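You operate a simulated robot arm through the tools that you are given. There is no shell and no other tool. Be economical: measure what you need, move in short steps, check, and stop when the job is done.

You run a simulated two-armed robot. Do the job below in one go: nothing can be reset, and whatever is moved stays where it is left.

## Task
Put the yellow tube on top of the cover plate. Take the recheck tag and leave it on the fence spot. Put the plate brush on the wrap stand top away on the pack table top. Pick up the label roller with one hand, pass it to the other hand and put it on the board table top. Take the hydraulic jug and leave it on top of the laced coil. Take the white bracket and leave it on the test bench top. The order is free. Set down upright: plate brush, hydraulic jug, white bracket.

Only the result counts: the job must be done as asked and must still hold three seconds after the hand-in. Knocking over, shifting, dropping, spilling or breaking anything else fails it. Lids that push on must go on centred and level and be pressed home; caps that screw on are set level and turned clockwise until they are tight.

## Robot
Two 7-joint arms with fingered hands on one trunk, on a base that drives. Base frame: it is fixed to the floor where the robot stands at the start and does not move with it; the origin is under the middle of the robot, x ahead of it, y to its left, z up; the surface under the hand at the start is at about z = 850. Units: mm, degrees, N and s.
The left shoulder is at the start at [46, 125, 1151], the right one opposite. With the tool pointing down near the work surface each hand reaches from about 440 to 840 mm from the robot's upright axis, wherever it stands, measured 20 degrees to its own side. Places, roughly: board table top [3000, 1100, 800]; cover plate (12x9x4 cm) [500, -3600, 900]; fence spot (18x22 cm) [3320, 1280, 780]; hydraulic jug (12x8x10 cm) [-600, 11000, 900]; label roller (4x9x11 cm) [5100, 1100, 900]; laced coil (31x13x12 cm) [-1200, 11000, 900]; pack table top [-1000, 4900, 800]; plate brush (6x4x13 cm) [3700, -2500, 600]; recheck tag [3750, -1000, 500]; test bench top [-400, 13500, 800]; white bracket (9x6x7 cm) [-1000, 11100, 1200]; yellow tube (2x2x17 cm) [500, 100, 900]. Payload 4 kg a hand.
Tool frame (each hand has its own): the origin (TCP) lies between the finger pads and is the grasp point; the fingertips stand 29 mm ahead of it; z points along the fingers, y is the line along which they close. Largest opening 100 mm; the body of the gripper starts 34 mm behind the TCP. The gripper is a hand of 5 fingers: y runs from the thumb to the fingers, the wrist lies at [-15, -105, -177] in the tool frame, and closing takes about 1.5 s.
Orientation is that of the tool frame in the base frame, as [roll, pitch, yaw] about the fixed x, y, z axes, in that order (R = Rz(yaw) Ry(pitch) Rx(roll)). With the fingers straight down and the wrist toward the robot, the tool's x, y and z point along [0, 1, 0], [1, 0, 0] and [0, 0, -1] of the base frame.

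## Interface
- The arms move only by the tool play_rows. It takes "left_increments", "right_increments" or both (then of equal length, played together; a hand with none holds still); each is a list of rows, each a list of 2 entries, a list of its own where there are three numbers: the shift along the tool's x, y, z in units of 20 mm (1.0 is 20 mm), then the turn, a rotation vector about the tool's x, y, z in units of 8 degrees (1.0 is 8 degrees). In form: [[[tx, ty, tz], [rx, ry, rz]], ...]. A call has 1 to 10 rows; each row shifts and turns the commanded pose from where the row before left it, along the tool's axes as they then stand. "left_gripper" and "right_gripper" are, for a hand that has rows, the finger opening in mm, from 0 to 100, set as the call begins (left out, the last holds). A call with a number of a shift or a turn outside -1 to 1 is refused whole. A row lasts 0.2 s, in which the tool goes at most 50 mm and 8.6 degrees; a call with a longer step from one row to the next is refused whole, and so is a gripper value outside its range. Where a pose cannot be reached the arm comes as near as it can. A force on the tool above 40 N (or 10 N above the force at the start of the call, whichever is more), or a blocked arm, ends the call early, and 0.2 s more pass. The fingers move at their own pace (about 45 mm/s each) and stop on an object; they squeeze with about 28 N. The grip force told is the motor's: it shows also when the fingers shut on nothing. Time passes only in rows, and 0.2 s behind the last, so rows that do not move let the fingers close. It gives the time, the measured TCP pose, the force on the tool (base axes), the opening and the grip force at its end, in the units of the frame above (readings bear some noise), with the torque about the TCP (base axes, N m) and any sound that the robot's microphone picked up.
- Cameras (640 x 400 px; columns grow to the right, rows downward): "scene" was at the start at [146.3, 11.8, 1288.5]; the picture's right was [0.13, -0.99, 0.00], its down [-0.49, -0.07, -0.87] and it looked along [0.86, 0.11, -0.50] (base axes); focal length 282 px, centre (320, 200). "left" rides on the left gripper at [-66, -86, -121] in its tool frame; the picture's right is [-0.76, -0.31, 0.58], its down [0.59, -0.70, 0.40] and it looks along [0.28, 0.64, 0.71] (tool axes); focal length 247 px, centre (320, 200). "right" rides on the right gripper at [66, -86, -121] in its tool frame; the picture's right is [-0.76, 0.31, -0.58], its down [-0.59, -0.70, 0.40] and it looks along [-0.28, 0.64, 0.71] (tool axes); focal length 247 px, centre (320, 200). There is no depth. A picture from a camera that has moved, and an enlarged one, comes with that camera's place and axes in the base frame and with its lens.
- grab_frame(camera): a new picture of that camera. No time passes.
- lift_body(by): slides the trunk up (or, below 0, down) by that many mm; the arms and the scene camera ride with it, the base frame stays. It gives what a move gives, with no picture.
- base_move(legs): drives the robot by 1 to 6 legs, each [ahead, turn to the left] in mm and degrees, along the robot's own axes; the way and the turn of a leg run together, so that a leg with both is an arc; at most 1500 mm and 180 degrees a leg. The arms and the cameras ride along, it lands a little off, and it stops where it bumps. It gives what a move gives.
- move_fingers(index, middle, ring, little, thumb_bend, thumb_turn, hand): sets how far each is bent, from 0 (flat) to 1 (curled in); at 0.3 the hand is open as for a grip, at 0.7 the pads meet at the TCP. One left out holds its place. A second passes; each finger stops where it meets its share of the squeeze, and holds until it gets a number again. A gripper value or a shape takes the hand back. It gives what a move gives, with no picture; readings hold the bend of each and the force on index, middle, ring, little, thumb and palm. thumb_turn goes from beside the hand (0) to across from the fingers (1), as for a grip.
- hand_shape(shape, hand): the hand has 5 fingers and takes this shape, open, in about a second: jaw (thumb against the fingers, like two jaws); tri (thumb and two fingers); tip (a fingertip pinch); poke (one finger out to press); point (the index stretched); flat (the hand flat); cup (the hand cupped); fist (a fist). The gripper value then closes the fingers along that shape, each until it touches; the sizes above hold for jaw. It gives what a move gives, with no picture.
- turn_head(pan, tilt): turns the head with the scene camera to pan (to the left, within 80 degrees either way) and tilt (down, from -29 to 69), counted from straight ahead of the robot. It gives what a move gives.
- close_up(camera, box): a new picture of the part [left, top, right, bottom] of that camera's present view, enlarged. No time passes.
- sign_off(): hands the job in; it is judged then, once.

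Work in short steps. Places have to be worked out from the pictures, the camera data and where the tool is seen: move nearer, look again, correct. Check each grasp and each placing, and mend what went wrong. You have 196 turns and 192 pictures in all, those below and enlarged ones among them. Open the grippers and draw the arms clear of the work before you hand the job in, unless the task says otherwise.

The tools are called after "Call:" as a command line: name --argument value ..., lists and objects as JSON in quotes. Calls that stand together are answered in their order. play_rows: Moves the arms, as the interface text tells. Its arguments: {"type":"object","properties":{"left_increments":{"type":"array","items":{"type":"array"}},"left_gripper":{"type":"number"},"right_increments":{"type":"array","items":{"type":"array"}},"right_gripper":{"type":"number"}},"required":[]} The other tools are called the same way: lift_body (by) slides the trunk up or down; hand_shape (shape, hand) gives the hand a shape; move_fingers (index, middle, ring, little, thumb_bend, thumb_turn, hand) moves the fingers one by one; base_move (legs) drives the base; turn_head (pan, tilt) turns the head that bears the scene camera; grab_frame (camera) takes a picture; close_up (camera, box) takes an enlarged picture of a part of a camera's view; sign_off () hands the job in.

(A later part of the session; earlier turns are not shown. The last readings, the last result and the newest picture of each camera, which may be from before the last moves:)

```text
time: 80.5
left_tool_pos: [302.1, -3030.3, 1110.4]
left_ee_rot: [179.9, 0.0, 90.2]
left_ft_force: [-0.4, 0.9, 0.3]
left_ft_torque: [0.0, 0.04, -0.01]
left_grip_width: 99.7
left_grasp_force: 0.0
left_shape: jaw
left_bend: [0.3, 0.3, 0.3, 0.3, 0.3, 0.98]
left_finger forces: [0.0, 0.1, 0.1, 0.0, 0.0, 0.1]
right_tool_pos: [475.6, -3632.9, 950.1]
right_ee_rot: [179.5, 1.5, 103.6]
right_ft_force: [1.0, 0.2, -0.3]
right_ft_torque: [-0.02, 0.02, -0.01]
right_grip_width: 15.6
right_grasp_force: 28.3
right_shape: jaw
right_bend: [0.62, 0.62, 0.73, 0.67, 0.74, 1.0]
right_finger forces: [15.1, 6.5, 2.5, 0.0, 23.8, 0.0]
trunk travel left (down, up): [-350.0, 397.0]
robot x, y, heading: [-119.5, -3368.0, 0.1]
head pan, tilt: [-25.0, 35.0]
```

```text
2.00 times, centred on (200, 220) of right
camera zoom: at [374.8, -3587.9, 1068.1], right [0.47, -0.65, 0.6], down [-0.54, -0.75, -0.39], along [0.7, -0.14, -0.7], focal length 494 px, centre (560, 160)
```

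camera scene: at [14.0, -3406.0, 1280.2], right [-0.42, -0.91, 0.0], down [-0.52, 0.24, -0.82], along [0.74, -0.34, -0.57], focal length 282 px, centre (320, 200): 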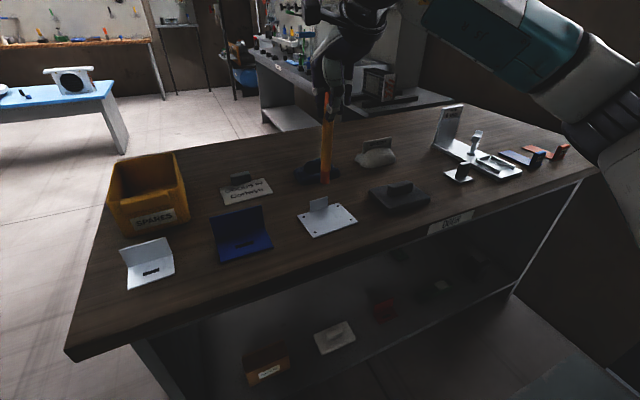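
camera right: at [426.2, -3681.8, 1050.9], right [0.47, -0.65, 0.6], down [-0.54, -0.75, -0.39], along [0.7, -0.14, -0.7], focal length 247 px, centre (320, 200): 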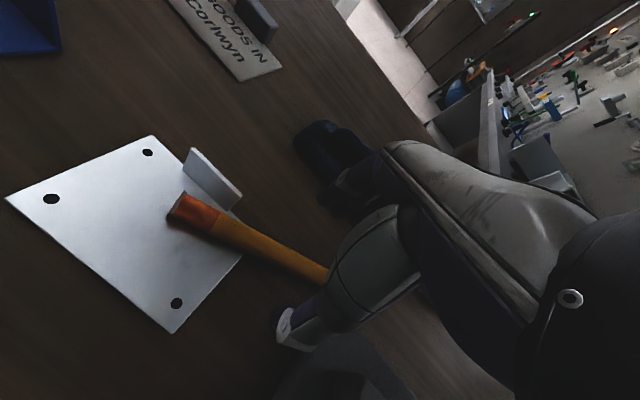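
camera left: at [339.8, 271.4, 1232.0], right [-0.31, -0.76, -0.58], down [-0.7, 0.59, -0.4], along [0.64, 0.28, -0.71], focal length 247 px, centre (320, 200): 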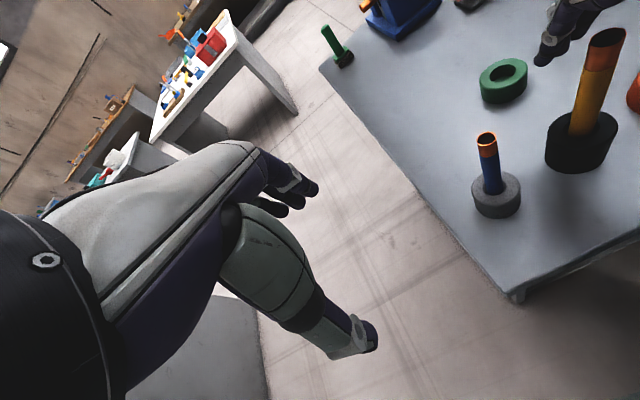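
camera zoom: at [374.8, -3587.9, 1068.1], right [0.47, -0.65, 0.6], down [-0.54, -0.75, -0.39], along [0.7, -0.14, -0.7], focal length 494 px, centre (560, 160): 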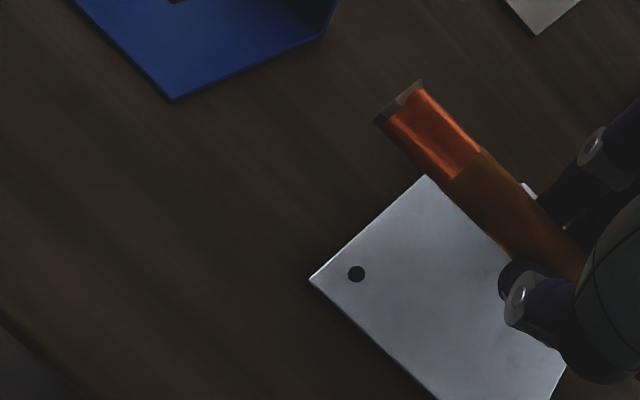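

Triangulating its ends, the tube's middle is at about [482, −3647, 930], skewed about 7° and nearly level. I'll correct by yaw −6.7° and [−10, +12] mm, and lower 35 mm.

Call:
play_rows --right_increments '[[[0.73, -0.34, 0], [0, 0, 0]], [[0, 0, 0], [0, 0, 0.84]], [[0, 0, 0.6], [0, 0, 0]], [[0, 0, 0.6], [0, 0, 0]], [[0, 0, 0.55], [0, 0, 0]], [[0, 0, 0], [0, 0, 0]]]'

Call:
close_up --camera "scene" --box '[280, 150, 400, 240]'

Call:
close_up --camera "right" --box '[40, 120, 360, 320]'

```text
time: 82.0
left_tool_pos: [301.4, -3029.8, 1111.3]
left_ee_rot: [179.9, -0.1, 90.1]
left_ft_force: [-1.1, 0.3, 0.5]
left_ft_torque: [-0.01, 0.01, 0.0]
left_grip_width: 99.9
left_grasp_force: 0.0
left_shape: jaw
left_bend: [0.3, 0.3, 0.3, 0.3, 0.3, 0.98]
left_finger forces: [0.0, 0.0, 0.0, 0.0, 0.0, 0.0]
right_tool_pos: [466.4, -3624.8, 915.8]
right_ee_rot: [179.3, 1.5, 96.8]
right_ft_force: [0.9, 0.1, -0.8]
right_ft_torque: [0.0, 0.04, -0.01]
right_grip_width: 15.6
right_grasp_force: 28.1
right_shape: jaw
right_bend: [0.62, 0.62, 0.73, 0.67, 0.74, 1.0]
right_finger forces: [15.2, 6.4, 2.5, 0.0, 23.7, 0.0]
trunk travel left (down, up): [-350.0, 397.0]
robot x, y, heading: [-124.3, -3368.6, 0.4]
head pan, tilt: [-25.0, 35.0]
```

```text
4.44 times, centred on (340, 195) of scene
camera zoom: at [14.0, -3405.5, 1280.2], right [-0.42, -0.91, 0.0], down [-0.52, 0.24, -0.82], along [0.74, -0.34, -0.57], focal length 1253 px, centre (231, 222)
```

zoom: 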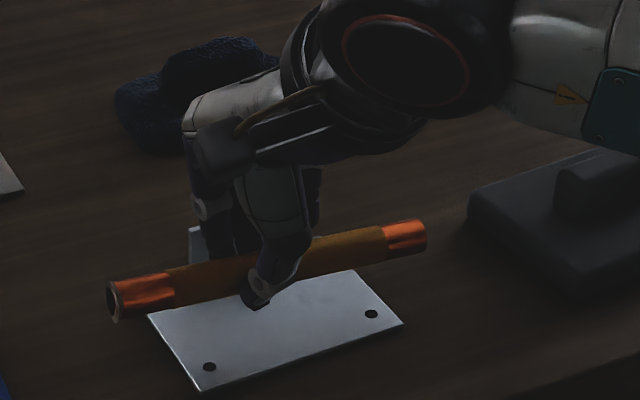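

```text
2.00 times, centred on (200, 220) of right
camera zoom: at [371.7, -3567.6, 1031.9], right [0.39, -0.7, 0.6], down [-0.62, -0.68, -0.39], along [0.68, -0.22, -0.7], focal length 494 px, centre (560, 160)
```

zoom: 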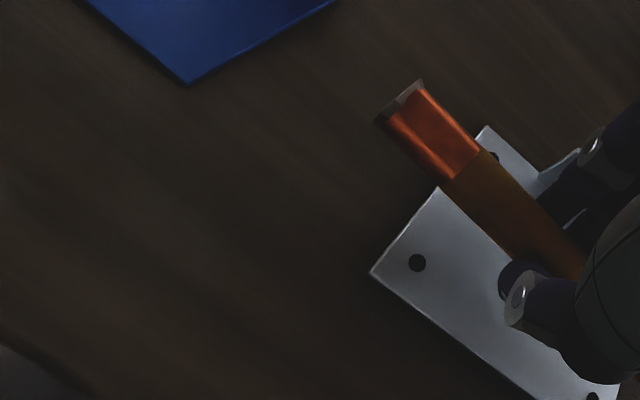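

The tube is over the plate's middle, with the tab close behind the fingers, so I'll shift 8 mm toward −x and lower in small steps.

Call:
play_rows --right_increments '[[[0.05, -0.4, 0], [0, 0, 0]], [[0, 0, 0.25], [0, 0, 0]], [[0, 0, 0.25], [0, 0, 0]], [[0, 0, 0.15], [0, 0, 0]], [[0, 0, 0], [0, 0, 0]]]'

Call:
close_up --camera "scene" --box '[280, 150, 400, 240]'

```text
time: 83.2
left_tool_pos: [302.8, -3029.8, 1110.9]
left_ee_rot: [-180.0, 0.0, 90.0]
left_ft_force: [-0.7, -0.6, -0.5]
left_ft_torque: [-0.02, 0.02, -0.01]
left_grip_width: 99.9
left_grasp_force: 0.2
left_shape: jaw
left_bend: [0.3, 0.3, 0.3, 0.3, 0.3, 0.98]
left_finger forces: [0.1, 0.0, 0.0, 0.1, 0.0, 0.0]
right_tool_pos: [457.1, -3624.7, 901.7]
right_ee_rot: [179.4, 1.5, 96.8]
right_ft_force: [-0.1, 0.0, -0.3]
right_ft_torque: [0.04, 0.01, 0.01]
right_grip_width: 15.7
right_grasp_force: 27.9
right_shape: jaw
right_bend: [0.62, 0.62, 0.73, 0.67, 0.74, 1.0]
right_finger forces: [15.1, 6.5, 2.4, 0.0, 23.8, 0.0]
trunk travel left (down, up): [-350.0, 397.0]
robot x, y, heading: [-124.0, -3368.2, 0.2]
head pan, tilt: [-25.0, 35.0]
```

```text
4.44 times, centred on (340, 195) of scene
camera zoom: at [14.0, -3405.5, 1280.2], right [-0.42, -0.91, 0.0], down [-0.52, 0.24, -0.82], along [0.74, -0.34, -0.57], focal length 1253 px, centre (231, 222)
```

zoom: 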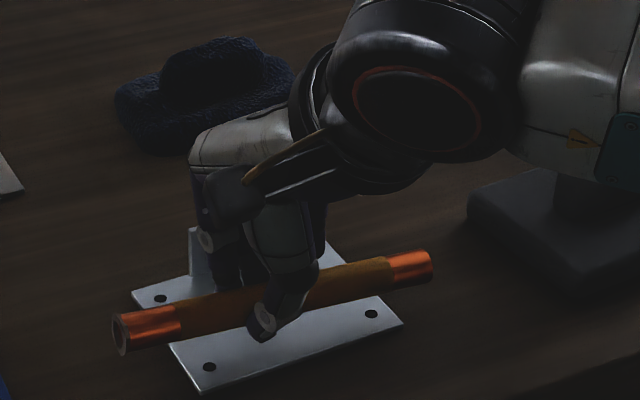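

Good position, about 10 mm above the plate. Lowering on until contact.

Call:
play_rows --right_increments '[[[0, 0, 0.15], [0, 0, 0]], [[0, 0, 0.15], [0, 0, 0]], [[0, 0, 0.1], [0, 0, 0]], [[0, 0, 0.1], [0, 0, 0]], [[0, 0, 0.1], [0, 0, 0]], [[0, 0, 0.1], [0, 0, 0]], [[0, 0, 0], [0, 0, 0]]]'

Call:
close_up --camera "scene" --box '[280, 150, 400, 240]'

```text
time: 84.8
left_tool_pos: [301.5, -3030.5, 1110.9]
left_ee_rot: [179.9, 0.0, 90.1]
left_ft_force: [0.1, 0.5, 0.7]
left_ft_torque: [-0.05, -0.02, 0.0]
left_grip_width: 99.9
left_grasp_force: 0.1
left_shape: jaw
left_bend: [0.3, 0.3, 0.3, 0.3, 0.3, 0.98]
left_finger forces: [0.0, 0.1, 0.0, 0.0, 0.1, 0.0]
right_tool_pos: [458.0, -3624.4, 887.7]
right_ee_rot: [179.5, 1.5, 96.8]
right_ft_force: [-0.5, -0.2, -0.2]
right_ft_torque: [0.0, -0.02, 0.01]
right_grip_width: 15.4
right_grasp_force: 27.8
right_shape: jaw
right_bend: [0.62, 0.62, 0.73, 0.67, 0.74, 1.0]
right_finger forces: [15.0, 6.5, 2.5, 0.1, 23.7, 0.0]
trunk travel left (down, up): [-350.0, 397.0]
robot x, y, heading: [-118.4, -3365.5, 0.1]
head pan, tilt: [-25.0, 35.0]
```

```text
4.44 times, centred on (340, 195) of scene
camera zoom: at [14.0, -3405.5, 1280.2], right [-0.42, -0.91, 0.0], down [-0.52, 0.24, -0.82], along [0.74, -0.34, -0.57], focal length 1253 px, centre (231, 222)
```

zoom: 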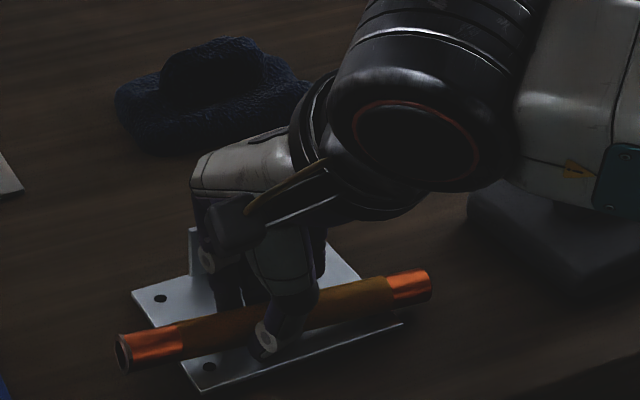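

No contact yet; the front edge is a bit near, so I'll shift 6 mm back toward +x and keep lowering.

Call:
play_rows --right_increments '[[[0, 0.3, 0], [0, 0, 0]], [[0, 0, 0.1], [0, 0, 0]], [[0, 0, 0.1], [0, 0, 0]], [[0, 0, 0.1], [0, 0, 0]], [[0, 0, 0.1], [0, 0, 0]], [[0, 0, 0], [0, 0, 0]]]'

Call:
close_up --camera "scene" --box '[280, 150, 400, 240]'

```text
time: 86.2
left_tool_pos: [300.0, -3030.0, 1112.1]
left_ee_rot: [179.9, 0.1, 90.0]
left_ft_force: [0.5, -0.2, 0.6]
left_ft_torque: [0.01, 0.0, -0.01]
left_grip_width: 99.8
left_grasp_force: 0.0
left_shape: jaw
left_bend: [0.3, 0.3, 0.3, 0.3, 0.3, 0.98]
left_finger forces: [0.1, 0.1, 0.0, 0.0, 0.1, 0.0]
right_tool_pos: [462.8, -3623.7, 882.4]
right_ee_rot: [179.0, 1.4, 96.8]
right_ft_force: [-0.5, -3.7, 18.5]
right_ft_torque: [-0.1, 0.1, 0.11]
right_grip_width: 16.2
right_grasp_force: 27.5
right_shape: jaw
right_bend: [0.62, 0.62, 0.73, 0.67, 0.74, 1.0]
right_finger forces: [15.8, 12.4, 3.9, 0.0, 40.0, 0.0]
trunk travel left (down, up): [-350.0, 397.0]
robot x, y, heading: [-123.7, -3369.3, -0.0]
head pan, tilt: [-25.0, 35.0]
```

```text
4.44 times, centred on (340, 195) of scene
camera zoom: at [12.2, -3405.2, 1280.7], right [-0.42, -0.91, 0.0], down [-0.52, 0.24, -0.82], along [0.74, -0.34, -0.57], focal length 1253 px, centre (231, 222)
```

zoom: 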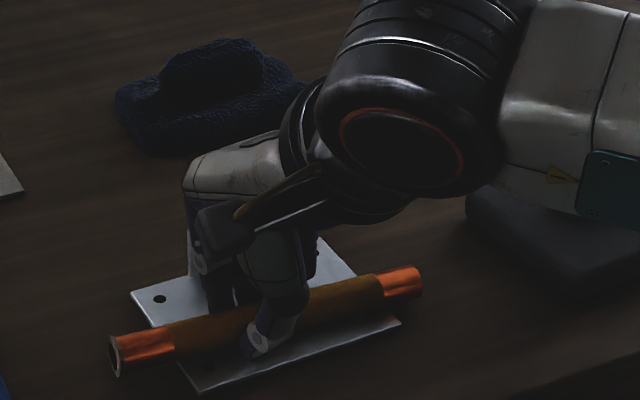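

Contact at 18 N. I'll ease up 2 mm, then open only to 46 mm so the tab is not touched and the fingers still fence the tube.

Call:
play_rows --right_increments '[[[0, 0, -0.1], [0, 0, 0]], [[0, 0, 0], [0, 0, 0]]]'

Call:
play_rows --right_increments '[[[0, 0, 0], [0, 0, 0]], [[0, 0, 0], [0, 0, 0]], [[0, 0, 0], [0, 0, 0]], [[0, 0, 0], [0, 0, 0]]]' --right_gripper 46

Call:
close_up --camera "scene" --box '[280, 150, 400, 240]'

```text
time: 86.8
left_tool_pos: [300.0, -3029.4, 1111.3]
left_ee_rot: [-180.0, 0.0, 90.0]
left_ft_force: [1.2, -0.3, -0.6]
left_ft_torque: [-0.01, -0.02, -0.02]
left_grip_width: 100.0
left_grasp_force: 0.0
left_shape: jaw
left_bend: [0.3, 0.3, 0.3, 0.3, 0.3, 0.98]
left_finger forces: [0.0, 0.1, 0.1, 0.0, 0.0, 0.0]
right_tool_pos: [462.8, -3622.6, 883.4]
right_ee_rot: [179.3, 1.5, 96.8]
right_ft_force: [1.8, -3.1, 13.6]
right_ft_torque: [-0.19, -0.17, 0.0]
right_grip_width: 16.2
right_grasp_force: 28.1
right_shape: jaw
right_bend: [0.62, 0.61, 0.73, 0.67, 0.74, 1.0]
right_finger forces: [16.1, 15.0, 3.8, 0.0, 32.0, 0.1]
trunk travel left (down, up): [-350.0, 397.0]
robot x, y, heading: [-123.3, -3369.8, 0.1]
head pan, tilt: [-25.0, 35.0]
```

```text
time: 87.8
left_tool_pos: [302.2, -3030.4, 1111.2]
left_ee_rot: [-180.0, 0.0, 90.1]
left_ft_force: [-0.3, -1.1, 0.5]
left_ft_torque: [0.0, -0.02, 0.01]
left_grip_width: 99.7
left_grasp_force: 0.1
left_shape: jaw
left_bend: [0.3, 0.3, 0.3, 0.3, 0.3, 0.98]
left_finger forces: [0.0, 0.1, 0.0, 0.0, 0.1, 0.0]
right_tool_pos: [461.9, -3622.3, 882.6]
right_ee_rot: [179.4, 1.5, 97.0]
right_ft_force: [-3.1, -0.4, 8.9]
right_ft_torque: [0.04, -0.17, -0.01]
right_grip_width: 44.0
right_grasp_force: 0.0
right_shape: jaw
right_bend: [0.44, 0.45, 0.74, 0.5, 0.39, 1.0]
right_finger forces: [5.7, 2.7, 0.0, 0.0, 0.0, 0.0]
trunk travel left (down, up): [-350.0, 397.0]
robot x, y, heading: [-121.1, -3367.1, -0.0]
head pan, tilt: [-25.0, 35.0]
```

```text
4.44 times, centred on (340, 195) of scene
camera zoom: at [12.9, -3405.2, 1280.3], right [-0.42, -0.91, 0.0], down [-0.52, 0.24, -0.82], along [0.74, -0.34, -0.57], focal length 1253 px, centre (231, 222)
```

zoom: 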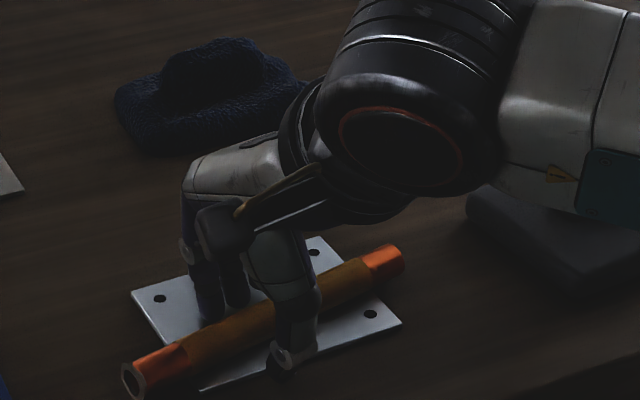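

The tube is released and lies on the plate, turned a little; the index and middle tips press the plate lightly. I'll rise straight up.

Call:
play_rows --right_increments '[[[0, 0, -0.3], [0, 0, 0]], [[0, 0, -0.5], [0, 0, 0]], [[0, 0, -0.8], [0, 0, 0]], [[0, 0, -1], [0, 0, 0]], [[0, 0, -1], [0, 0, 0]], [[0, 0, -1], [0, 0, 0]], [[0, 0, -1], [0, 0, 0]], [[0, 0, -1], [0, 0, 0]], [[0, 0, -1], [0, 0, 0]]]'

Call:
close_up --camera "scene" --box '[280, 150, 400, 240]'

Call:
grab_frame --camera "right"

```text
time: 89.8
left_tool_pos: [302.2, -3030.3, 1111.7]
left_ee_rot: [-180.0, 0.0, 90.2]
left_ft_force: [0.6, 1.0, -0.4]
left_ft_torque: [0.01, 0.03, 0.02]
left_grip_width: 99.8
left_grasp_force: 0.1
left_shape: jaw
left_bend: [0.3, 0.3, 0.3, 0.3, 0.3, 0.98]
left_finger forces: [0.1, 0.1, 0.1, 0.0, 0.1, 0.0]
right_tool_pos: [461.7, -3619.5, 1033.6]
right_ee_rot: [179.3, 1.5, 96.8]
right_ft_force: [0.0, -0.1, 0.1]
right_ft_torque: [-0.02, 0.01, 0.03]
right_grip_width: 45.7
right_grasp_force: 0.1
right_shape: jaw
right_bend: [0.42, 0.44, 0.74, 0.5, 0.39, 1.0]
right_finger forces: [0.1, 0.0, 0.1, 0.0, 0.0, 0.0]
trunk travel left (down, up): [-350.0, 397.0]
robot x, y, heading: [-123.7, -3369.6, 0.1]
head pan, tilt: [-25.0, 35.0]
```

```text
4.44 times, centred on (340, 195) of scene
camera zoom: at [13.9, -3405.4, 1280.2], right [-0.42, -0.91, 0.0], down [-0.52, 0.24, -0.82], along [0.74, -0.34, -0.57], focal length 1253 px, centre (231, 222)
```

zoom: 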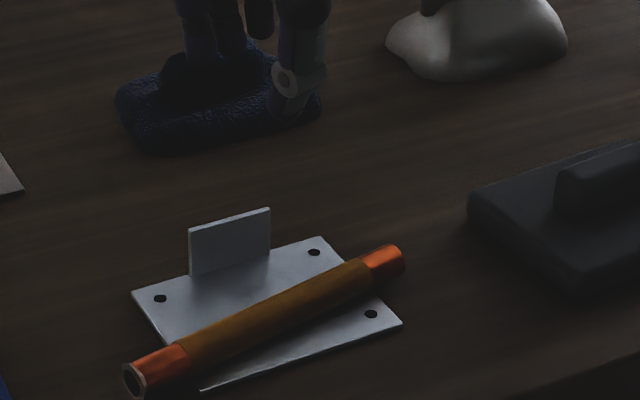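

```text
131 pictures are left
camera right: at [367.4, -3562.7, 1151.5], right [0.39, -0.7, 0.6], down [-0.62, -0.68, -0.39], along [0.68, -0.22, -0.7], focal length 247 px, centre (320, 200)
```

right: 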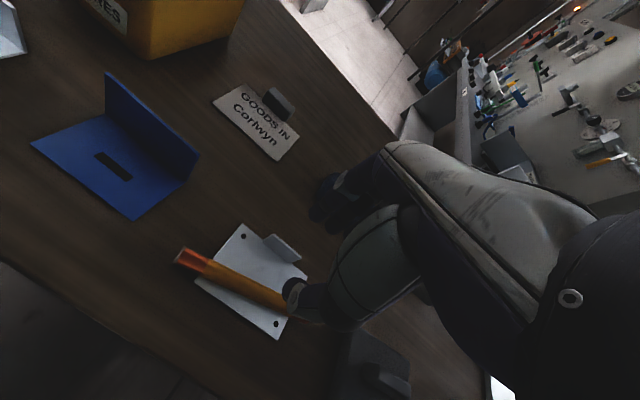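

The tube now lies across the plate, bearing at its middle and still. I'll tuck the right hand in, raise it, and drive back and around to look for the route toward the +x stands.

Call:
play_rows --right_increments '[[[0, 0, -1], [0, 0, 0]], [[0, 0, -1], [0, 0, 0]], [[0, 0, -1], [0, 0, 0]], [[0, -1, -1], [0, 0, 0]], [[0.8, -1, -1], [0, 0, 0]], [[0.8, -1, 0], [0, 0, 0]], [[0.8, -1, 0], [0, 0, 0]], [[0.8, -1, 0], [0, 0, 0]], [[0.8, -1, 0], [0, 0, -0.84]]]' --right_gripper 100

Call:
base_move --legs '[[-330, 0], [0, 90], [820, 0], [0, -90]]'

Call:
turn_head --pan 0 --tilt 15

Call:
grab_frame --camera "scene"

```text
time: 91.8
left_tool_pos: [301.7, -3029.2, 1110.4]
left_ee_rot: [179.9, 0.0, 90.1]
left_ft_force: [-0.5, 0.1, 0.3]
left_ft_torque: [-0.04, -0.03, -0.02]
left_grip_width: 99.9
left_grasp_force: 0.1
left_shape: jaw
left_bend: [0.3, 0.3, 0.3, 0.3, 0.3, 0.98]
left_finger forces: [0.0, 0.0, 0.0, 0.0, 0.0, 0.0]
right_tool_pos: [331.0, -3552.2, 1131.1]
right_ee_rot: [179.5, 1.5, 103.6]
right_ft_force: [0.0, -0.7, 0.2]
right_ft_torque: [-0.02, -0.01, -0.01]
right_grip_width: 99.8
right_grasp_force: 0.1
right_shape: jaw
right_bend: [0.3, 0.3, 0.3, 0.3, 0.3, 0.98]
right_finger forces: [0.0, 0.0, 0.0, 0.0, 0.0, 0.0]
trunk travel left (down, up): [-350.0, 397.0]
robot x, y, heading: [-121.0, -3370.4, -0.0]
head pan, tilt: [-25.0, 35.0]
```

```text
time: 105.8
left_tool_pos: [-66.9, -2221.7, 1111.0]
left_ee_rot: [-179.9, 0.0, 91.5]
left_ft_force: [0.1, 0.0, 1.3]
left_ft_torque: [0.01, 0.0, 0.01]
left_grip_width: 99.6
left_grasp_force: 0.0
left_shape: jaw
left_bend: [0.3, 0.3, 0.3, 0.3, 0.3, 0.98]
left_finger forces: [0.0, 0.0, 0.0, 0.0, 0.0, 0.0]
right_tool_pos: [-24.2, -2742.9, 1131.4]
right_ee_rot: [179.7, 1.6, 104.8]
right_ft_force: [-0.2, -0.2, 0.4]
right_ft_torque: [0.05, 0.02, -0.02]
right_grip_width: 100.0
right_grasp_force: 0.0
right_shape: jaw
right_bend: [0.3, 0.3, 0.3, 0.3, 0.3, 0.98]
right_finger forces: [0.1, 0.0, 0.0, 0.0, 0.0, 0.0]
trunk travel left (down, up): [-350.0, 397.0]
robot x, y, heading: [-480.4, -2569.2, 1.4]
head pan, tilt: [-25.0, 35.0]
```

```text
time: 106.7
left_tool_pos: [-66.6, -2222.5, 1111.9]
left_ee_rot: [-179.9, 0.0, 91.5]
left_ft_force: [0.5, 0.4, -0.2]
left_ft_torque: [-0.05, -0.01, -0.01]
left_grip_width: 99.9
left_grasp_force: 0.0
left_shape: jaw
left_bend: [0.3, 0.3, 0.3, 0.3, 0.3, 0.98]
left_finger forces: [0.0, 0.0, 0.0, 0.0, 0.0, 0.0]
right_tool_pos: [-24.3, -2743.1, 1130.6]
right_ee_rot: [179.6, 1.6, 104.9]
right_ft_force: [-0.4, 0.1, 0.3]
right_ft_torque: [-0.02, 0.02, 0.02]
right_grip_width: 99.8
right_grasp_force: 0.1
right_shape: jaw
right_bend: [0.3, 0.3, 0.3, 0.3, 0.3, 0.98]
right_finger forces: [0.1, 0.1, 0.0, 0.0, 0.0, 0.0]
trunk travel left (down, up): [-350.0, 397.0]
robot x, y, heading: [-485.3, -2570.9, 1.4]
head pan, tilt: [0.0, 15.0]
```

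```text
130 pictures are left
camera scene: at [-332.6, -2566.5, 1312.1], right [0.02, -1.0, 0.0], down [-0.26, -0.01, -0.97], along [0.97, 0.02, -0.26], focal length 282 px, centre (320, 200)
```

scene: 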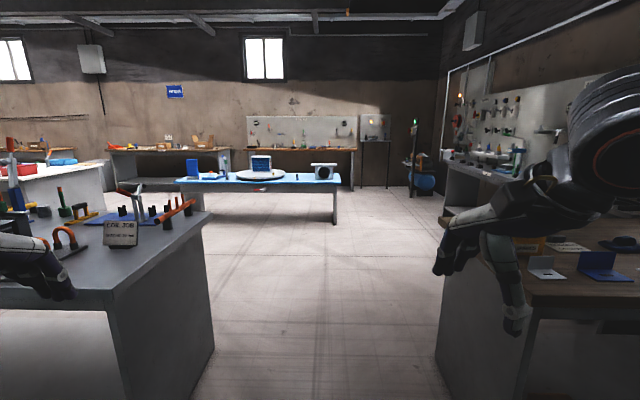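

The corridor ahead is clear. The blue table at x ≈ 3340+ with its top at z ≈ 535 must be the low stand; I'll drive up the corridor to about x = 2500 and look.

Call:
base_move --legs '[[0, -1.4], [1500, 0], [1400, 0]]'

Call:
turn_head --pan 10 --tilt 30

Call:
grab_frame --camera "scene"

```text
time: 121.2
left_tool_pos: [2904.9, -2393.3, 1111.6]
left_ee_rot: [-180.0, 0.1, 85.9]
left_ft_force: [0.1, -0.3, 0.4]
left_ft_torque: [0.0, 0.01, -0.01]
left_grip_width: 100.1
left_grasp_force: 0.1
left_shape: jaw
left_bend: [0.3, 0.3, 0.3, 0.3, 0.3, 0.98]
left_finger forces: [0.1, 0.1, 0.0, 0.1, 0.1, 0.0]
right_tool_pos: [2897.0, -2914.9, 1131.5]
right_ee_rot: [179.5, 1.5, 99.5]
right_ft_force: [-0.8, 0.3, 0.5]
right_ft_torque: [0.0, -0.01, 0.0]
right_grip_width: 100.0
right_grasp_force: 0.1
right_shape: jaw
right_bend: [0.3, 0.3, 0.3, 0.3, 0.3, 0.98]
right_finger forces: [0.0, 0.0, 0.1, 0.0, 0.0, 0.1]
trunk travel left (down, up): [-350.0, 397.0]
robot x, y, heading: [2456.5, -2699.4, -4.0]
head pan, tilt: [0.0, 15.0]
```

```text
time: 122.0
left_tool_pos: [2905.3, -2393.2, 1110.6]
left_ee_rot: [-179.9, -0.1, 86.0]
left_ft_force: [0.1, 0.1, 0.3]
left_ft_torque: [-0.03, -0.01, 0.0]
left_grip_width: 99.6
left_grasp_force: 0.1
left_shape: jaw
left_bend: [0.3, 0.3, 0.3, 0.3, 0.3, 0.98]
left_finger forces: [0.0, 0.0, 0.0, 0.0, 0.0, 0.0]
right_tool_pos: [2896.8, -2915.7, 1131.6]
right_ee_rot: [179.6, 1.6, 99.5]
right_ft_force: [0.6, 0.3, 0.3]
right_ft_torque: [-0.02, 0.0, 0.0]
right_grip_width: 99.7
right_grasp_force: 0.0
right_shape: jaw
right_bend: [0.3, 0.3, 0.3, 0.3, 0.3, 0.98]
right_finger forces: [0.0, 0.1, 0.1, 0.0, 0.1, 0.0]
trunk travel left (down, up): [-350.0, 397.0]
robot x, y, heading: [2457.8, -2701.8, -4.2]
head pan, tilt: [10.0, 30.0]
```

```text
129 pictures are left
camera scene: at [2603.8, -2694.6, 1288.1], right [0.1, -0.99, 0.0], down [-0.5, -0.05, -0.87], along [0.86, 0.09, -0.5], focal length 282 px, centre (320, 200)
```

scene: 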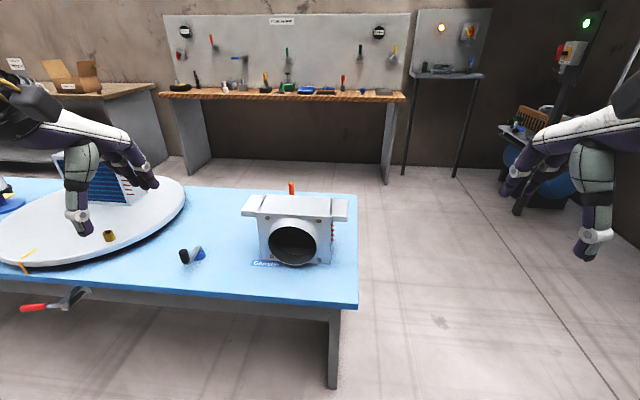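

The expected brush spot projects just behind the white box, where something orange peeks out. I'll zoom in on it.

Call:
close_up --camera "scene" --box '[160, 160, 370, 300]'

```text
2.86 times, centred on (265, 230) of scene
camera zoom: at [2603.8, -2694.6, 1288.1], right [0.1, -0.99, 0.0], down [-0.5, -0.05, -0.87], along [0.86, 0.09, -0.5], focal length 806 px, centre (477, 114)
```

zoom: 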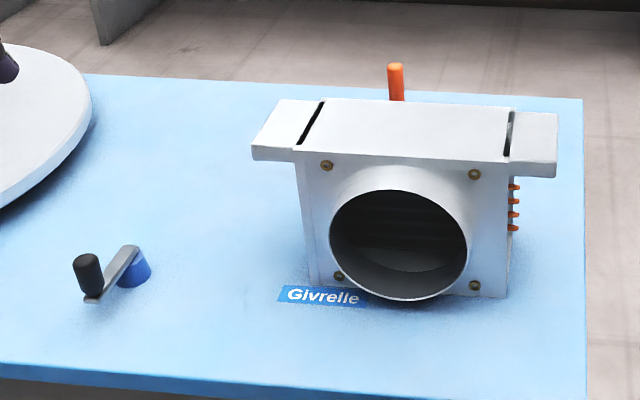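

The orange handle sticks up just behind the box, so I'll approach from the stand's free right-hand end (from −y). Driving round the corner to about [3920, −3200], then facing +y.

Call:
base_move --legs '[[0, -44], [668, 0], [0, 48], [1020, 0], [0, 90]]'

Call:
turn_head --pan 15 --tilt 35

Call:
grab_frame --camera "scene"

```text
time: 139.0
left_tool_pos: [3568.2, -2798.6, 1110.8]
left_ee_rot: [-179.8, 0.0, -177.4]
left_ft_force: [-0.8, -0.3, 0.5]
left_ft_torque: [-0.01, -0.02, -0.02]
left_grip_width: 99.7
left_grasp_force: 0.1
left_shape: jaw
left_bend: [0.3, 0.3, 0.3, 0.3, 0.3, 0.98]
left_finger forces: [0.0, 0.0, 0.0, 0.1, 0.1, 0.0]
right_tool_pos: [4089.0, -2746.2, 1130.1]
right_ee_rot: [179.6, 1.5, -164.0]
right_ft_force: [0.7, 0.5, -0.2]
right_ft_torque: [-0.02, -0.02, 0.01]
right_grip_width: 99.8
right_grasp_force: 0.2
right_shape: jaw
right_bend: [0.3, 0.3, 0.3, 0.3, 0.3, 0.98]
right_finger forces: [0.1, 0.0, 0.0, 0.0, 0.0, 0.1]
trunk travel left (down, up): [-350.0, 397.0]
robot x, y, heading: [3924.2, -3207.5, 92.6]
head pan, tilt: [10.0, 30.0]
```

```text
time: 139.7
left_tool_pos: [3568.4, -2797.4, 1112.0]
left_ee_rot: [-179.9, 0.0, -177.4]
left_ft_force: [0.5, 0.3, 0.3]
left_ft_torque: [0.02, 0.0, -0.01]
left_grip_width: 99.8
left_grasp_force: 0.0
left_shape: jaw
left_bend: [0.3, 0.3, 0.3, 0.3, 0.3, 0.98]
left_finger forces: [0.0, 0.0, 0.1, 0.1, 0.0, 0.0]
right_tool_pos: [4088.8, -2745.4, 1131.4]
right_ee_rot: [179.5, 1.6, -163.9]
right_ft_force: [0.0, -0.3, 0.1]
right_ft_torque: [0.02, -0.02, -0.01]
right_grip_width: 99.9
right_grasp_force: 0.1
right_shape: jaw
right_bend: [0.3, 0.3, 0.3, 0.3, 0.3, 0.98]
right_finger forces: [0.1, 0.1, 0.0, 0.0, 0.1, 0.1]
trunk travel left (down, up): [-350.0, 397.0]
robot x, y, heading: [3927.8, -3208.4, 92.5]
head pan, tilt: [15.0, 35.0]
```

```text
127 pictures are left
camera scene: at [3895.2, -3066.6, 1280.2], right [0.95, 0.3, 0.0], down [0.17, -0.55, -0.82], along [-0.25, 0.78, -0.57], focal length 282 px, centre (320, 200)
```

scene: 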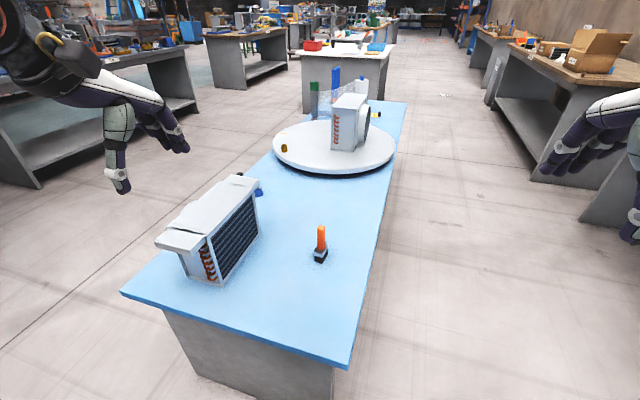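

The brush stands free with its orange handle up, at about [3680, −2400]. I'll advance 110 mm, lower the trunk by 300 and look with both cameras.

Call:
base_move --legs '[[110, -2.5]]'

Call:
lift_body --by -300

Call:
grab_frame --camera "scene"

Call:
grab_frame --camera "left"

```text
time: 140.9
left_tool_pos: [3587.3, -2674.0, 1110.1]
left_ee_rot: [-180.0, 0.0, 180.0]
left_ft_force: [0.0, 0.1, -0.2]
left_ft_torque: [0.03, 0.01, 0.02]
left_grip_width: 99.7
left_grasp_force: 0.1
left_shape: jaw
left_bend: [0.3, 0.3, 0.3, 0.3, 0.3, 0.98]
left_finger forces: [0.1, 0.0, 0.1, 0.0, 0.1, 0.0]
right_tool_pos: [4107.5, -2647.0, 1130.7]
right_ee_rot: [179.6, 1.4, -166.6]
right_ft_force: [-0.2, 0.4, -0.1]
right_ft_torque: [0.01, 0.02, -0.01]
right_grip_width: 99.7
right_grasp_force: 0.1
right_shape: jaw
right_bend: [0.3, 0.3, 0.3, 0.3, 0.3, 0.98]
right_finger forces: [0.1, 0.1, 0.0, 0.1, 0.0, 0.1]
trunk travel left (down, up): [-350.0, 397.0]
robot x, y, heading: [3923.7, -3097.5, 90.1]
head pan, tilt: [15.0, 35.0]
```

```text
time: 143.9
left_tool_pos: [3586.3, -2675.0, 811.5]
left_ee_rot: [-180.0, 0.1, 180.0]
left_ft_force: [-0.1, 0.5, 0.6]
left_ft_torque: [0.01, 0.02, -0.03]
left_grip_width: 99.9
left_grasp_force: 0.1
left_shape: jaw
left_bend: [0.3, 0.3, 0.3, 0.3, 0.3, 0.98]
left_finger forces: [0.1, 0.0, 0.1, 0.0, 0.0, 0.0]
right_tool_pos: [4107.4, -2647.5, 831.6]
right_ee_rot: [179.6, 1.6, -166.8]
right_ft_force: [-0.8, 0.0, -0.1]
right_ft_torque: [-0.03, 0.03, 0.01]
right_grip_width: 100.0
right_grasp_force: 0.1
right_shape: jaw
right_bend: [0.3, 0.3, 0.3, 0.3, 0.3, 0.98]
right_finger forces: [0.0, 0.1, 0.1, 0.0, 0.1, 0.0]
trunk travel left (down, up): [-50.0, 697.0]
robot x, y, heading: [3925.0, -3103.5, 90.2]
head pan, tilt: [15.0, 35.0]
```

```text
126 pictures are left
camera scene: at [3899.3, -2846.7, 967.2], right [0.97, 0.26, 0.0], down [0.15, -0.55, -0.82], along [-0.21, 0.79, -0.57], focal length 282 px, centre (320, 200)
```

scene: 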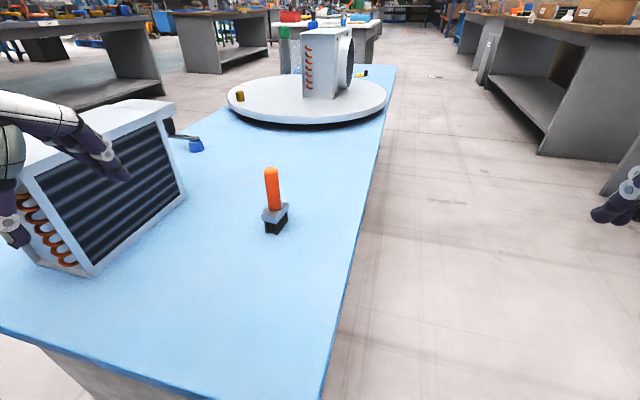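

```text
125 pictures are left
camera left: at [3651.5, -2761.8, 932.2], right [0.76, -0.31, -0.58], down [-0.59, -0.7, -0.4], along [-0.28, 0.64, -0.71], focal length 247 px, centre (320, 200)
```

left: 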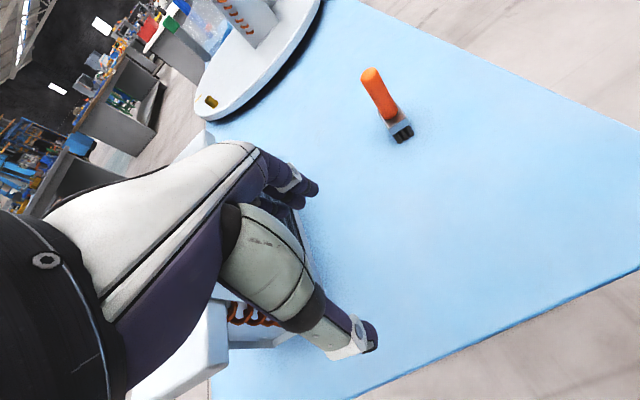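

Triangulated: the handle's top is at about [3708, −2460, 734], so the stand's top is at z ≈ 600. I'll bring the left hand over it at the present height.

Call:
play_rows --left_increments '[[[-1, 1, 0], [0, 0, 0]], [[-1, 1, 0], [0, 0, 0]], [[-1, 1, 0], [0, 0, 0]], [[-1, 1, 0], [0, 0, 0]], [[-1, 1, 0], [0, 0, 0]], [[-1, 1, 0], [0, 0, 0]], [[0, 1, 0], [0, 0, 0]], [[0, 1, 0], [0, 0, 0]], [[0, 1, 0], [0, 0, 0]], [[0, 1, 0], [0, 0, 0]]]' --left_gripper 80

Call:
grab_frame --camera "scene"

Call:
grab_frame --camera "left"

```text
time: 146.1
left_tool_pos: [3705.3, -2474.2, 811.5]
left_ee_rot: [-179.8, -0.1, 179.9]
left_ft_force: [0.4, -0.4, 0.4]
left_ft_torque: [0.01, 0.01, 0.03]
left_grip_width: 80.4
left_grasp_force: 0.1
left_shape: jaw
left_bend: [0.37, 0.33, 0.25, 0.37, 0.3, 0.99]
left_finger forces: [0.1, 0.0, 0.0, 0.0, 0.0, 0.0]
right_tool_pos: [4107.4, -2645.9, 831.9]
right_ee_rot: [179.5, 1.6, -166.7]
right_ft_force: [0.2, -0.5, 0.9]
right_ft_torque: [0.0, 0.01, -0.03]
right_grip_width: 99.8
right_grasp_force: 0.0
right_shape: jaw
right_bend: [0.3, 0.3, 0.3, 0.3, 0.3, 0.98]
right_finger forces: [0.0, 0.0, 0.0, 0.0, 0.0, 0.0]
trunk travel left (down, up): [-50.0, 697.0]
robot x, y, heading: [3921.5, -3100.6, 89.8]
head pan, tilt: [15.0, 35.0]
```

```text
124 pictures are left
camera scene: at [3899.4, -2846.4, 967.0], right [0.97, 0.26, 0.0], down [0.15, -0.55, -0.82], along [-0.21, 0.79, -0.57], focal length 282 px, centre (320, 200)
```

scene: 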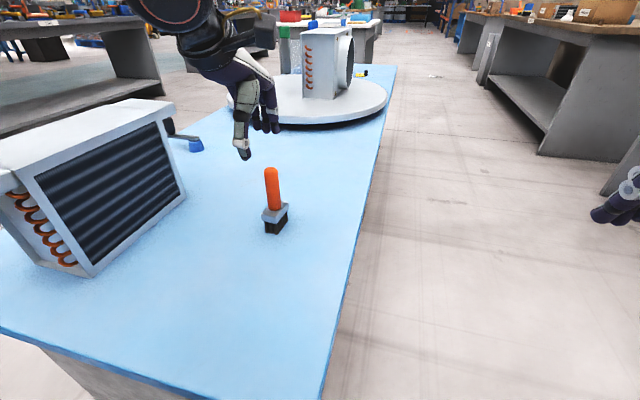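

```text
123 pictures are left
camera left: at [3771.2, -2560.5, 932.9], right [0.76, -0.31, -0.58], down [-0.59, -0.7, -0.4], along [-0.28, 0.64, -0.71], focal length 247 px, centre (320, 200)
```

left: 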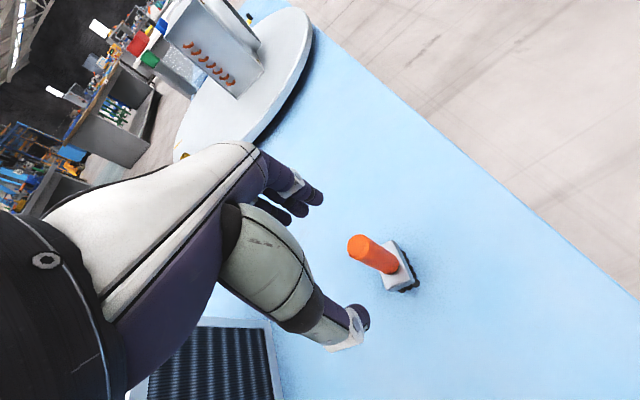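

Consistent: handle top at about [3710, −2458, 734]. I'll centre over it and descend to z ≈ 708, then close.

Call:
play_rows --left_increments '[[[-0.22, 0.8, 0], [0, 0, 0]], [[0, 0, 1], [0, 0, 0]], [[0, 0, 1], [0, 0, 0]], [[0, 0, 1], [0, 0, 0]], [[0, 0, 1], [0, 0, 0]], [[0, 0, 1], [0, 0, 0]], [[0, 0, 0.15], [0, 0, 0]]]'

Call:
close_up --camera "scene" --box '[200, 100, 360, 240]'

```text
time: 147.7
left_tool_pos: [3710.0, -2459.6, 707.4]
left_ee_rot: [-179.9, 0.1, 180.0]
left_ft_force: [-0.3, 0.6, 0.1]
left_ft_torque: [0.01, 0.01, -0.01]
left_grip_width: 80.4
left_grasp_force: 0.1
left_shape: jaw
left_bend: [0.37, 0.33, 0.25, 0.37, 0.3, 0.99]
left_finger forces: [0.0, 0.0, 0.0, 0.1, 0.1, 0.1]
right_tool_pos: [4108.0, -2646.1, 830.2]
right_ee_rot: [179.6, 1.6, -166.5]
right_ft_force: [-0.7, 0.3, 0.3]
right_ft_torque: [0.03, -0.01, 0.0]
right_grip_width: 99.8
right_grasp_force: 0.0
right_shape: jaw
right_bend: [0.3, 0.3, 0.3, 0.3, 0.3, 0.98]
right_finger forces: [0.0, 0.1, 0.0, 0.0, 0.1, 0.0]
trunk travel left (down, up): [-50.0, 697.0]
robot x, y, heading: [3922.8, -3099.7, 89.8]
head pan, tilt: [15.0, 35.0]
```

```text
2.86 times, centred on (280, 170) of scene
camera zoom: at [3899.3, -2846.4, 967.0], right [0.97, 0.26, 0.0], down [0.15, -0.55, -0.82], along [-0.21, 0.79, -0.57], focal length 806 px, centre (434, 286)
```

zoom: 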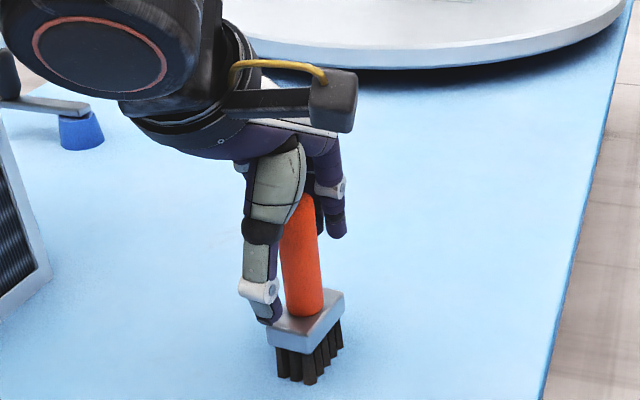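

The handle is between thumb and fingers. Closing.

Call:
play_rows --left_increments '[[[0, 0, 0], [0, 0, 0]], [[0, 0, 0], [0, 0, 0]], [[0, 0, 0], [0, 0, 0]], [[0, 0, 0], [0, 0, 0]], [[0, 0, 0], [0, 0, 0]], [[0, 0, 0], [0, 0, 0]], [[0, 0, 0], [0, 0, 0]], [[0, 0, 0], [0, 0, 0]]]' --left_gripper 0

Call:
close_up --camera "scene" --box '[200, 100, 360, 240]'

```text
time: 149.5
left_tool_pos: [3710.3, -2461.0, 708.4]
left_ee_rot: [-180.0, 0.0, 180.0]
left_ft_force: [-0.7, 0.3, -0.1]
left_ft_torque: [0.02, 0.0, 0.03]
left_grip_width: 15.0
left_grasp_force: 28.1
left_shape: jaw
left_bend: [0.64, 0.58, 0.71, 0.66, 0.73, 1.0]
left_finger forces: [13.1, 9.5, 0.0, 0.0, 22.4, 0.0]
right_tool_pos: [4107.7, -2646.4, 831.5]
right_ee_rot: [179.7, 1.5, -166.6]
right_ft_force: [0.3, 0.3, -0.4]
right_ft_torque: [0.01, -0.03, -0.02]
right_grip_width: 99.7
right_grasp_force: 0.0
right_shape: jaw
right_bend: [0.3, 0.3, 0.3, 0.3, 0.3, 0.98]
right_finger forces: [0.0, 0.0, 0.1, 0.0, 0.0, 0.1]
trunk travel left (down, up): [-50.0, 697.0]
robot x, y, heading: [3923.7, -3099.9, 89.9]
head pan, tilt: [15.0, 35.0]
```

```text
2.86 times, centred on (280, 170) of scene
camera zoom: at [3899.3, -2846.4, 967.0], right [0.97, 0.26, 0.0], down [0.15, -0.55, -0.82], along [-0.21, 0.79, -0.57], focal length 806 px, centre (434, 286)
```

zoom: 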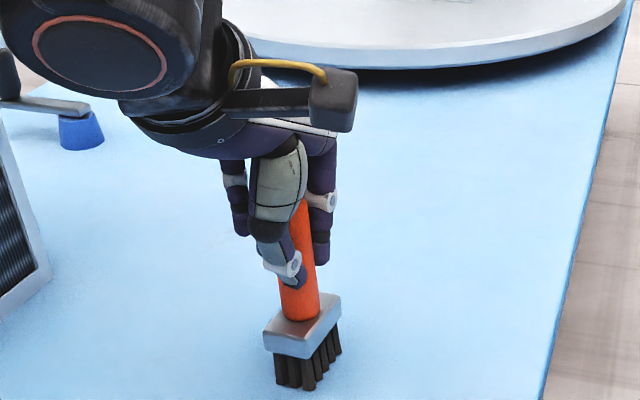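

A firm, balanced grip (13/9.5 N against 22 N). I'll lift the brush 160 mm, draw it toward the robot and raise the trunk again.

Call:
play_rows --left_increments '[[[0, 0, -0.5], [0, 0, 0]], [[0, 0, -1], [0, 0, 0]], [[0, 0, -1], [0, 0, 0]], [[0, 0, -1], [0, 0, 0]], [[0, 0, -1], [0, 0, 0]], [[0, 0, -1], [0, 0, 0]], [[0, -1, -1], [0, 0, 0]], [[0, -1, -1], [0, 0, 0]], [[0, -1, 0], [0, 0, 0]], [[0, -1, 0], [0, 0, 0]]]'

Call:
lift_body --by 300

Call:
turn_head --pan -20 --tilt 20

Call:
grab_frame --camera "scene"

```text
time: 151.7
left_tool_pos: [3708.5, -2539.5, 860.3]
left_ee_rot: [-180.0, -0.1, -180.0]
left_ft_force: [0.1, -0.4, -1.1]
left_ft_torque: [-0.02, 0.01, -0.02]
left_grip_width: 15.2
left_grasp_force: 27.6
left_shape: jaw
left_bend: [0.64, 0.58, 0.71, 0.66, 0.73, 1.0]
left_finger forces: [12.7, 10.1, 0.0, 0.1, 22.2, 0.0]
right_tool_pos: [4107.0, -2647.1, 831.8]
right_ee_rot: [179.7, 1.7, -166.5]
right_ft_force: [0.4, 0.0, -0.4]
right_ft_torque: [0.0, 0.02, -0.03]
right_grip_width: 99.7
right_grasp_force: 0.2
right_shape: jaw
right_bend: [0.3, 0.3, 0.3, 0.3, 0.3, 0.98]
right_finger forces: [0.0, 0.0, 0.0, 0.0, 0.0, 0.0]
trunk travel left (down, up): [-50.0, 697.0]
robot x, y, heading: [3922.0, -3102.5, 89.9]
head pan, tilt: [15.0, 35.0]
```

```text
time: 154.7
left_tool_pos: [3710.8, -2539.4, 1158.1]
left_ee_rot: [-179.9, 0.2, 179.8]
left_ft_force: [-0.5, 0.0, -2.1]
left_ft_torque: [-0.05, -0.01, -0.02]
left_grip_width: 14.8
left_grasp_force: 28.0
left_shape: jaw
left_bend: [0.64, 0.58, 0.71, 0.66, 0.73, 1.0]
left_finger forces: [12.7, 10.3, 0.0, 0.0, 22.0, 0.0]
right_tool_pos: [4107.5, -2645.3, 1130.3]
right_ee_rot: [179.6, 1.7, -166.6]
right_ft_force: [0.3, 1.0, 0.0]
right_ft_torque: [0.01, 0.01, -0.01]
right_grip_width: 100.1
right_grasp_force: 0.0
right_shape: jaw
right_bend: [0.3, 0.3, 0.3, 0.3, 0.3, 0.98]
right_finger forces: [0.0, 0.0, 0.1, 0.0, 0.0, 0.0]
trunk travel left (down, up): [-350.0, 397.0]
robot x, y, heading: [3926.6, -3100.7, 90.1]
head pan, tilt: [15.0, 35.0]
```

```text
time: 155.7
left_tool_pos: [3708.9, -2538.8, 1157.6]
left_ee_rot: [-179.9, -0.1, -180.0]
left_ft_force: [-0.6, 0.1, -1.6]
left_ft_torque: [0.02, -0.04, 0.0]
left_grip_width: 15.0
left_grasp_force: 28.2
left_shape: jaw
left_bend: [0.64, 0.58, 0.71, 0.66, 0.73, 1.0]
left_finger forces: [12.7, 10.2, 0.1, 0.0, 22.1, 0.1]
right_tool_pos: [4106.6, -2647.1, 1130.1]
right_ee_rot: [179.7, 1.6, -166.7]
right_ft_force: [0.2, 0.8, 0.1]
right_ft_torque: [0.02, -0.01, -0.01]
right_grip_width: 99.6
right_grasp_force: 0.1
right_shape: jaw
right_bend: [0.3, 0.3, 0.3, 0.3, 0.3, 0.98]
right_finger forces: [0.0, 0.1, 0.1, 0.0, 0.0, 0.0]
trunk travel left (down, up): [-350.0, 397.0]
robot x, y, heading: [3924.7, -3099.7, 89.9]
head pan, tilt: [-20.0, 20.0]
```

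```text
120 pictures are left
camera scene: at [3953.8, -2955.7, 1304.0], right [0.94, -0.34, 0.0], down [-0.12, -0.32, -0.94], along [0.32, 0.88, -0.34], focal length 282 px, centre (320, 200)
```

scene: 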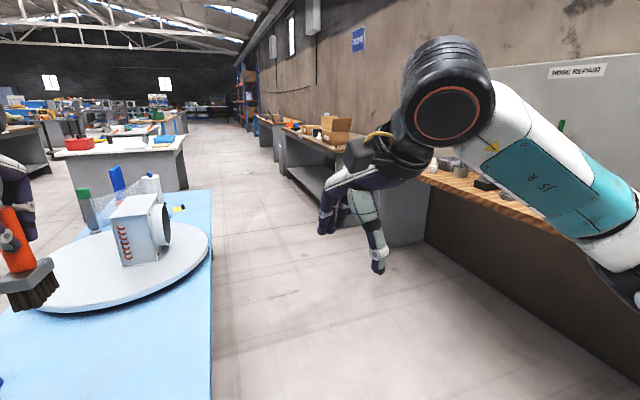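

Behind the blue table there is a wide aisle, and a small yellow/black item lies near its far back edge at about [3660, −970]. I'll drive down the aisle to about [4400, −1220] and turn to face the table.

Call:
base_move --legs '[[-150, 0], [0, -90], [480, 0], [0, 90], [1500, 0], [530, 0]]'

Call:
base_move --legs '[[0, 90]]'

Call:
turn_head --pan -15 --tilt 35

Call:
grab_frame --camera "scene"

```text
time: 176.8
left_tool_pos: [4262.0, -739.8, 1157.5]
left_ee_rot: [-180.0, 0.0, 177.7]
left_ft_force: [0.9, 1.0, -1.2]
left_ft_torque: [-0.05, 0.03, -0.01]
left_grip_width: 14.0
left_grasp_force: 28.4
left_shape: jaw
left_bend: [0.65, 0.57, 0.71, 0.66, 0.74, 1.0]
left_finger forces: [13.0, 12.1, 0.0, 0.1, 19.8, 0.0]
right_tool_pos: [4653.9, -860.6, 1130.5]
right_ee_rot: [179.6, 1.6, -168.7]
right_ft_force: [0.2, 0.1, 0.1]
right_ft_torque: [-0.02, 0.03, 0.0]
right_grip_width: 99.7
right_grasp_force: 0.1
right_shape: jaw
right_bend: [0.3, 0.3, 0.3, 0.3, 0.3, 0.98]
right_finger forces: [0.1, 0.0, 0.0, 0.0, 0.0, 0.0]
trunk travel left (down, up): [-350.0, 397.0]
robot x, y, heading: [4450.1, -1309.6, 87.6]
head pan, tilt: [-20.0, 20.0]
```

```text
time: 181.2
left_tool_pos: [3884.5, -1501.8, 1158.4]
left_ee_rot: [-179.9, 0.0, -92.0]
left_ft_force: [0.5, -0.8, -0.4]
left_ft_torque: [0.02, -0.03, -0.02]
left_grip_width: 13.5
left_grasp_force: 28.0
left_shape: jaw
left_bend: [0.65, 0.57, 0.71, 0.66, 0.75, 1.0]
left_finger forces: [13.2, 12.1, 0.0, 0.0, 19.5, 0.1]
right_tool_pos: [4005.2, -1107.9, 1131.3]
right_ee_rot: [179.7, 1.6, -78.6]
right_ft_force: [0.4, 0.5, 0.5]
right_ft_torque: [0.0, 0.02, 0.01]
right_grip_width: 99.7
right_grasp_force: 0.1
right_shape: jaw
right_bend: [0.3, 0.3, 0.3, 0.3, 0.3, 0.98]
right_finger forces: [0.0, 0.0, 0.0, 0.1, 0.0, 0.0]
trunk travel left (down, up): [-350.0, 397.0]
robot x, y, heading: [4452.4, -1307.0, 177.9]
head pan, tilt: [-20.0, 20.0]
```

```text
time: 181.9
left_tool_pos: [3884.0, -1501.3, 1158.4]
left_ee_rot: [-179.9, 0.0, -92.0]
left_ft_force: [-0.2, 0.0, -0.8]
left_ft_torque: [0.01, 0.03, -0.03]
left_grip_width: 13.7
left_grasp_force: 27.8
left_shape: jaw
left_bend: [0.65, 0.57, 0.71, 0.66, 0.75, 1.0]
left_finger forces: [13.1, 12.0, 0.0, 0.1, 19.6, 0.0]
right_tool_pos: [4005.2, -1107.7, 1130.0]
right_ee_rot: [179.7, 1.6, -78.5]
right_ft_force: [0.3, 0.4, -0.7]
right_ft_torque: [0.02, 0.01, 0.05]
right_grip_width: 99.9
right_grasp_force: 0.1
right_shape: jaw
right_bend: [0.3, 0.3, 0.3, 0.3, 0.3, 0.98]
right_finger forces: [0.0, 0.0, 0.0, 0.0, 0.1, 0.0]
trunk travel left (down, up): [-350.0, 397.0]
robot x, y, heading: [4453.9, -1304.8, 178.0]
head pan, tilt: [-15.0, 35.0]
```

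```text
119 pictures are left
camera scene: at [4309.7, -1279.9, 1280.3], right [0.29, 0.96, 0.0], down [0.55, -0.17, -0.82], along [-0.78, 0.24, -0.57], focal length 282 px, centre (320, 200)
```

scene: 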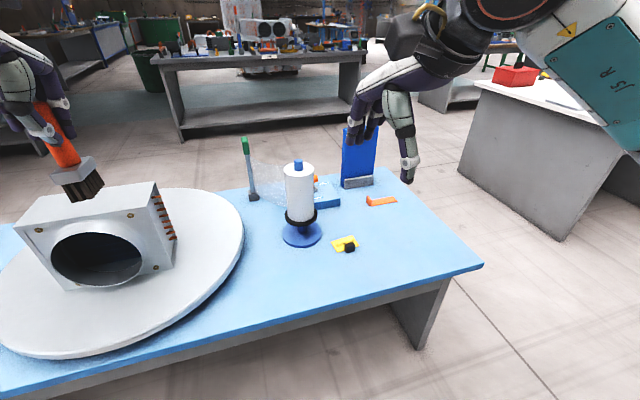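

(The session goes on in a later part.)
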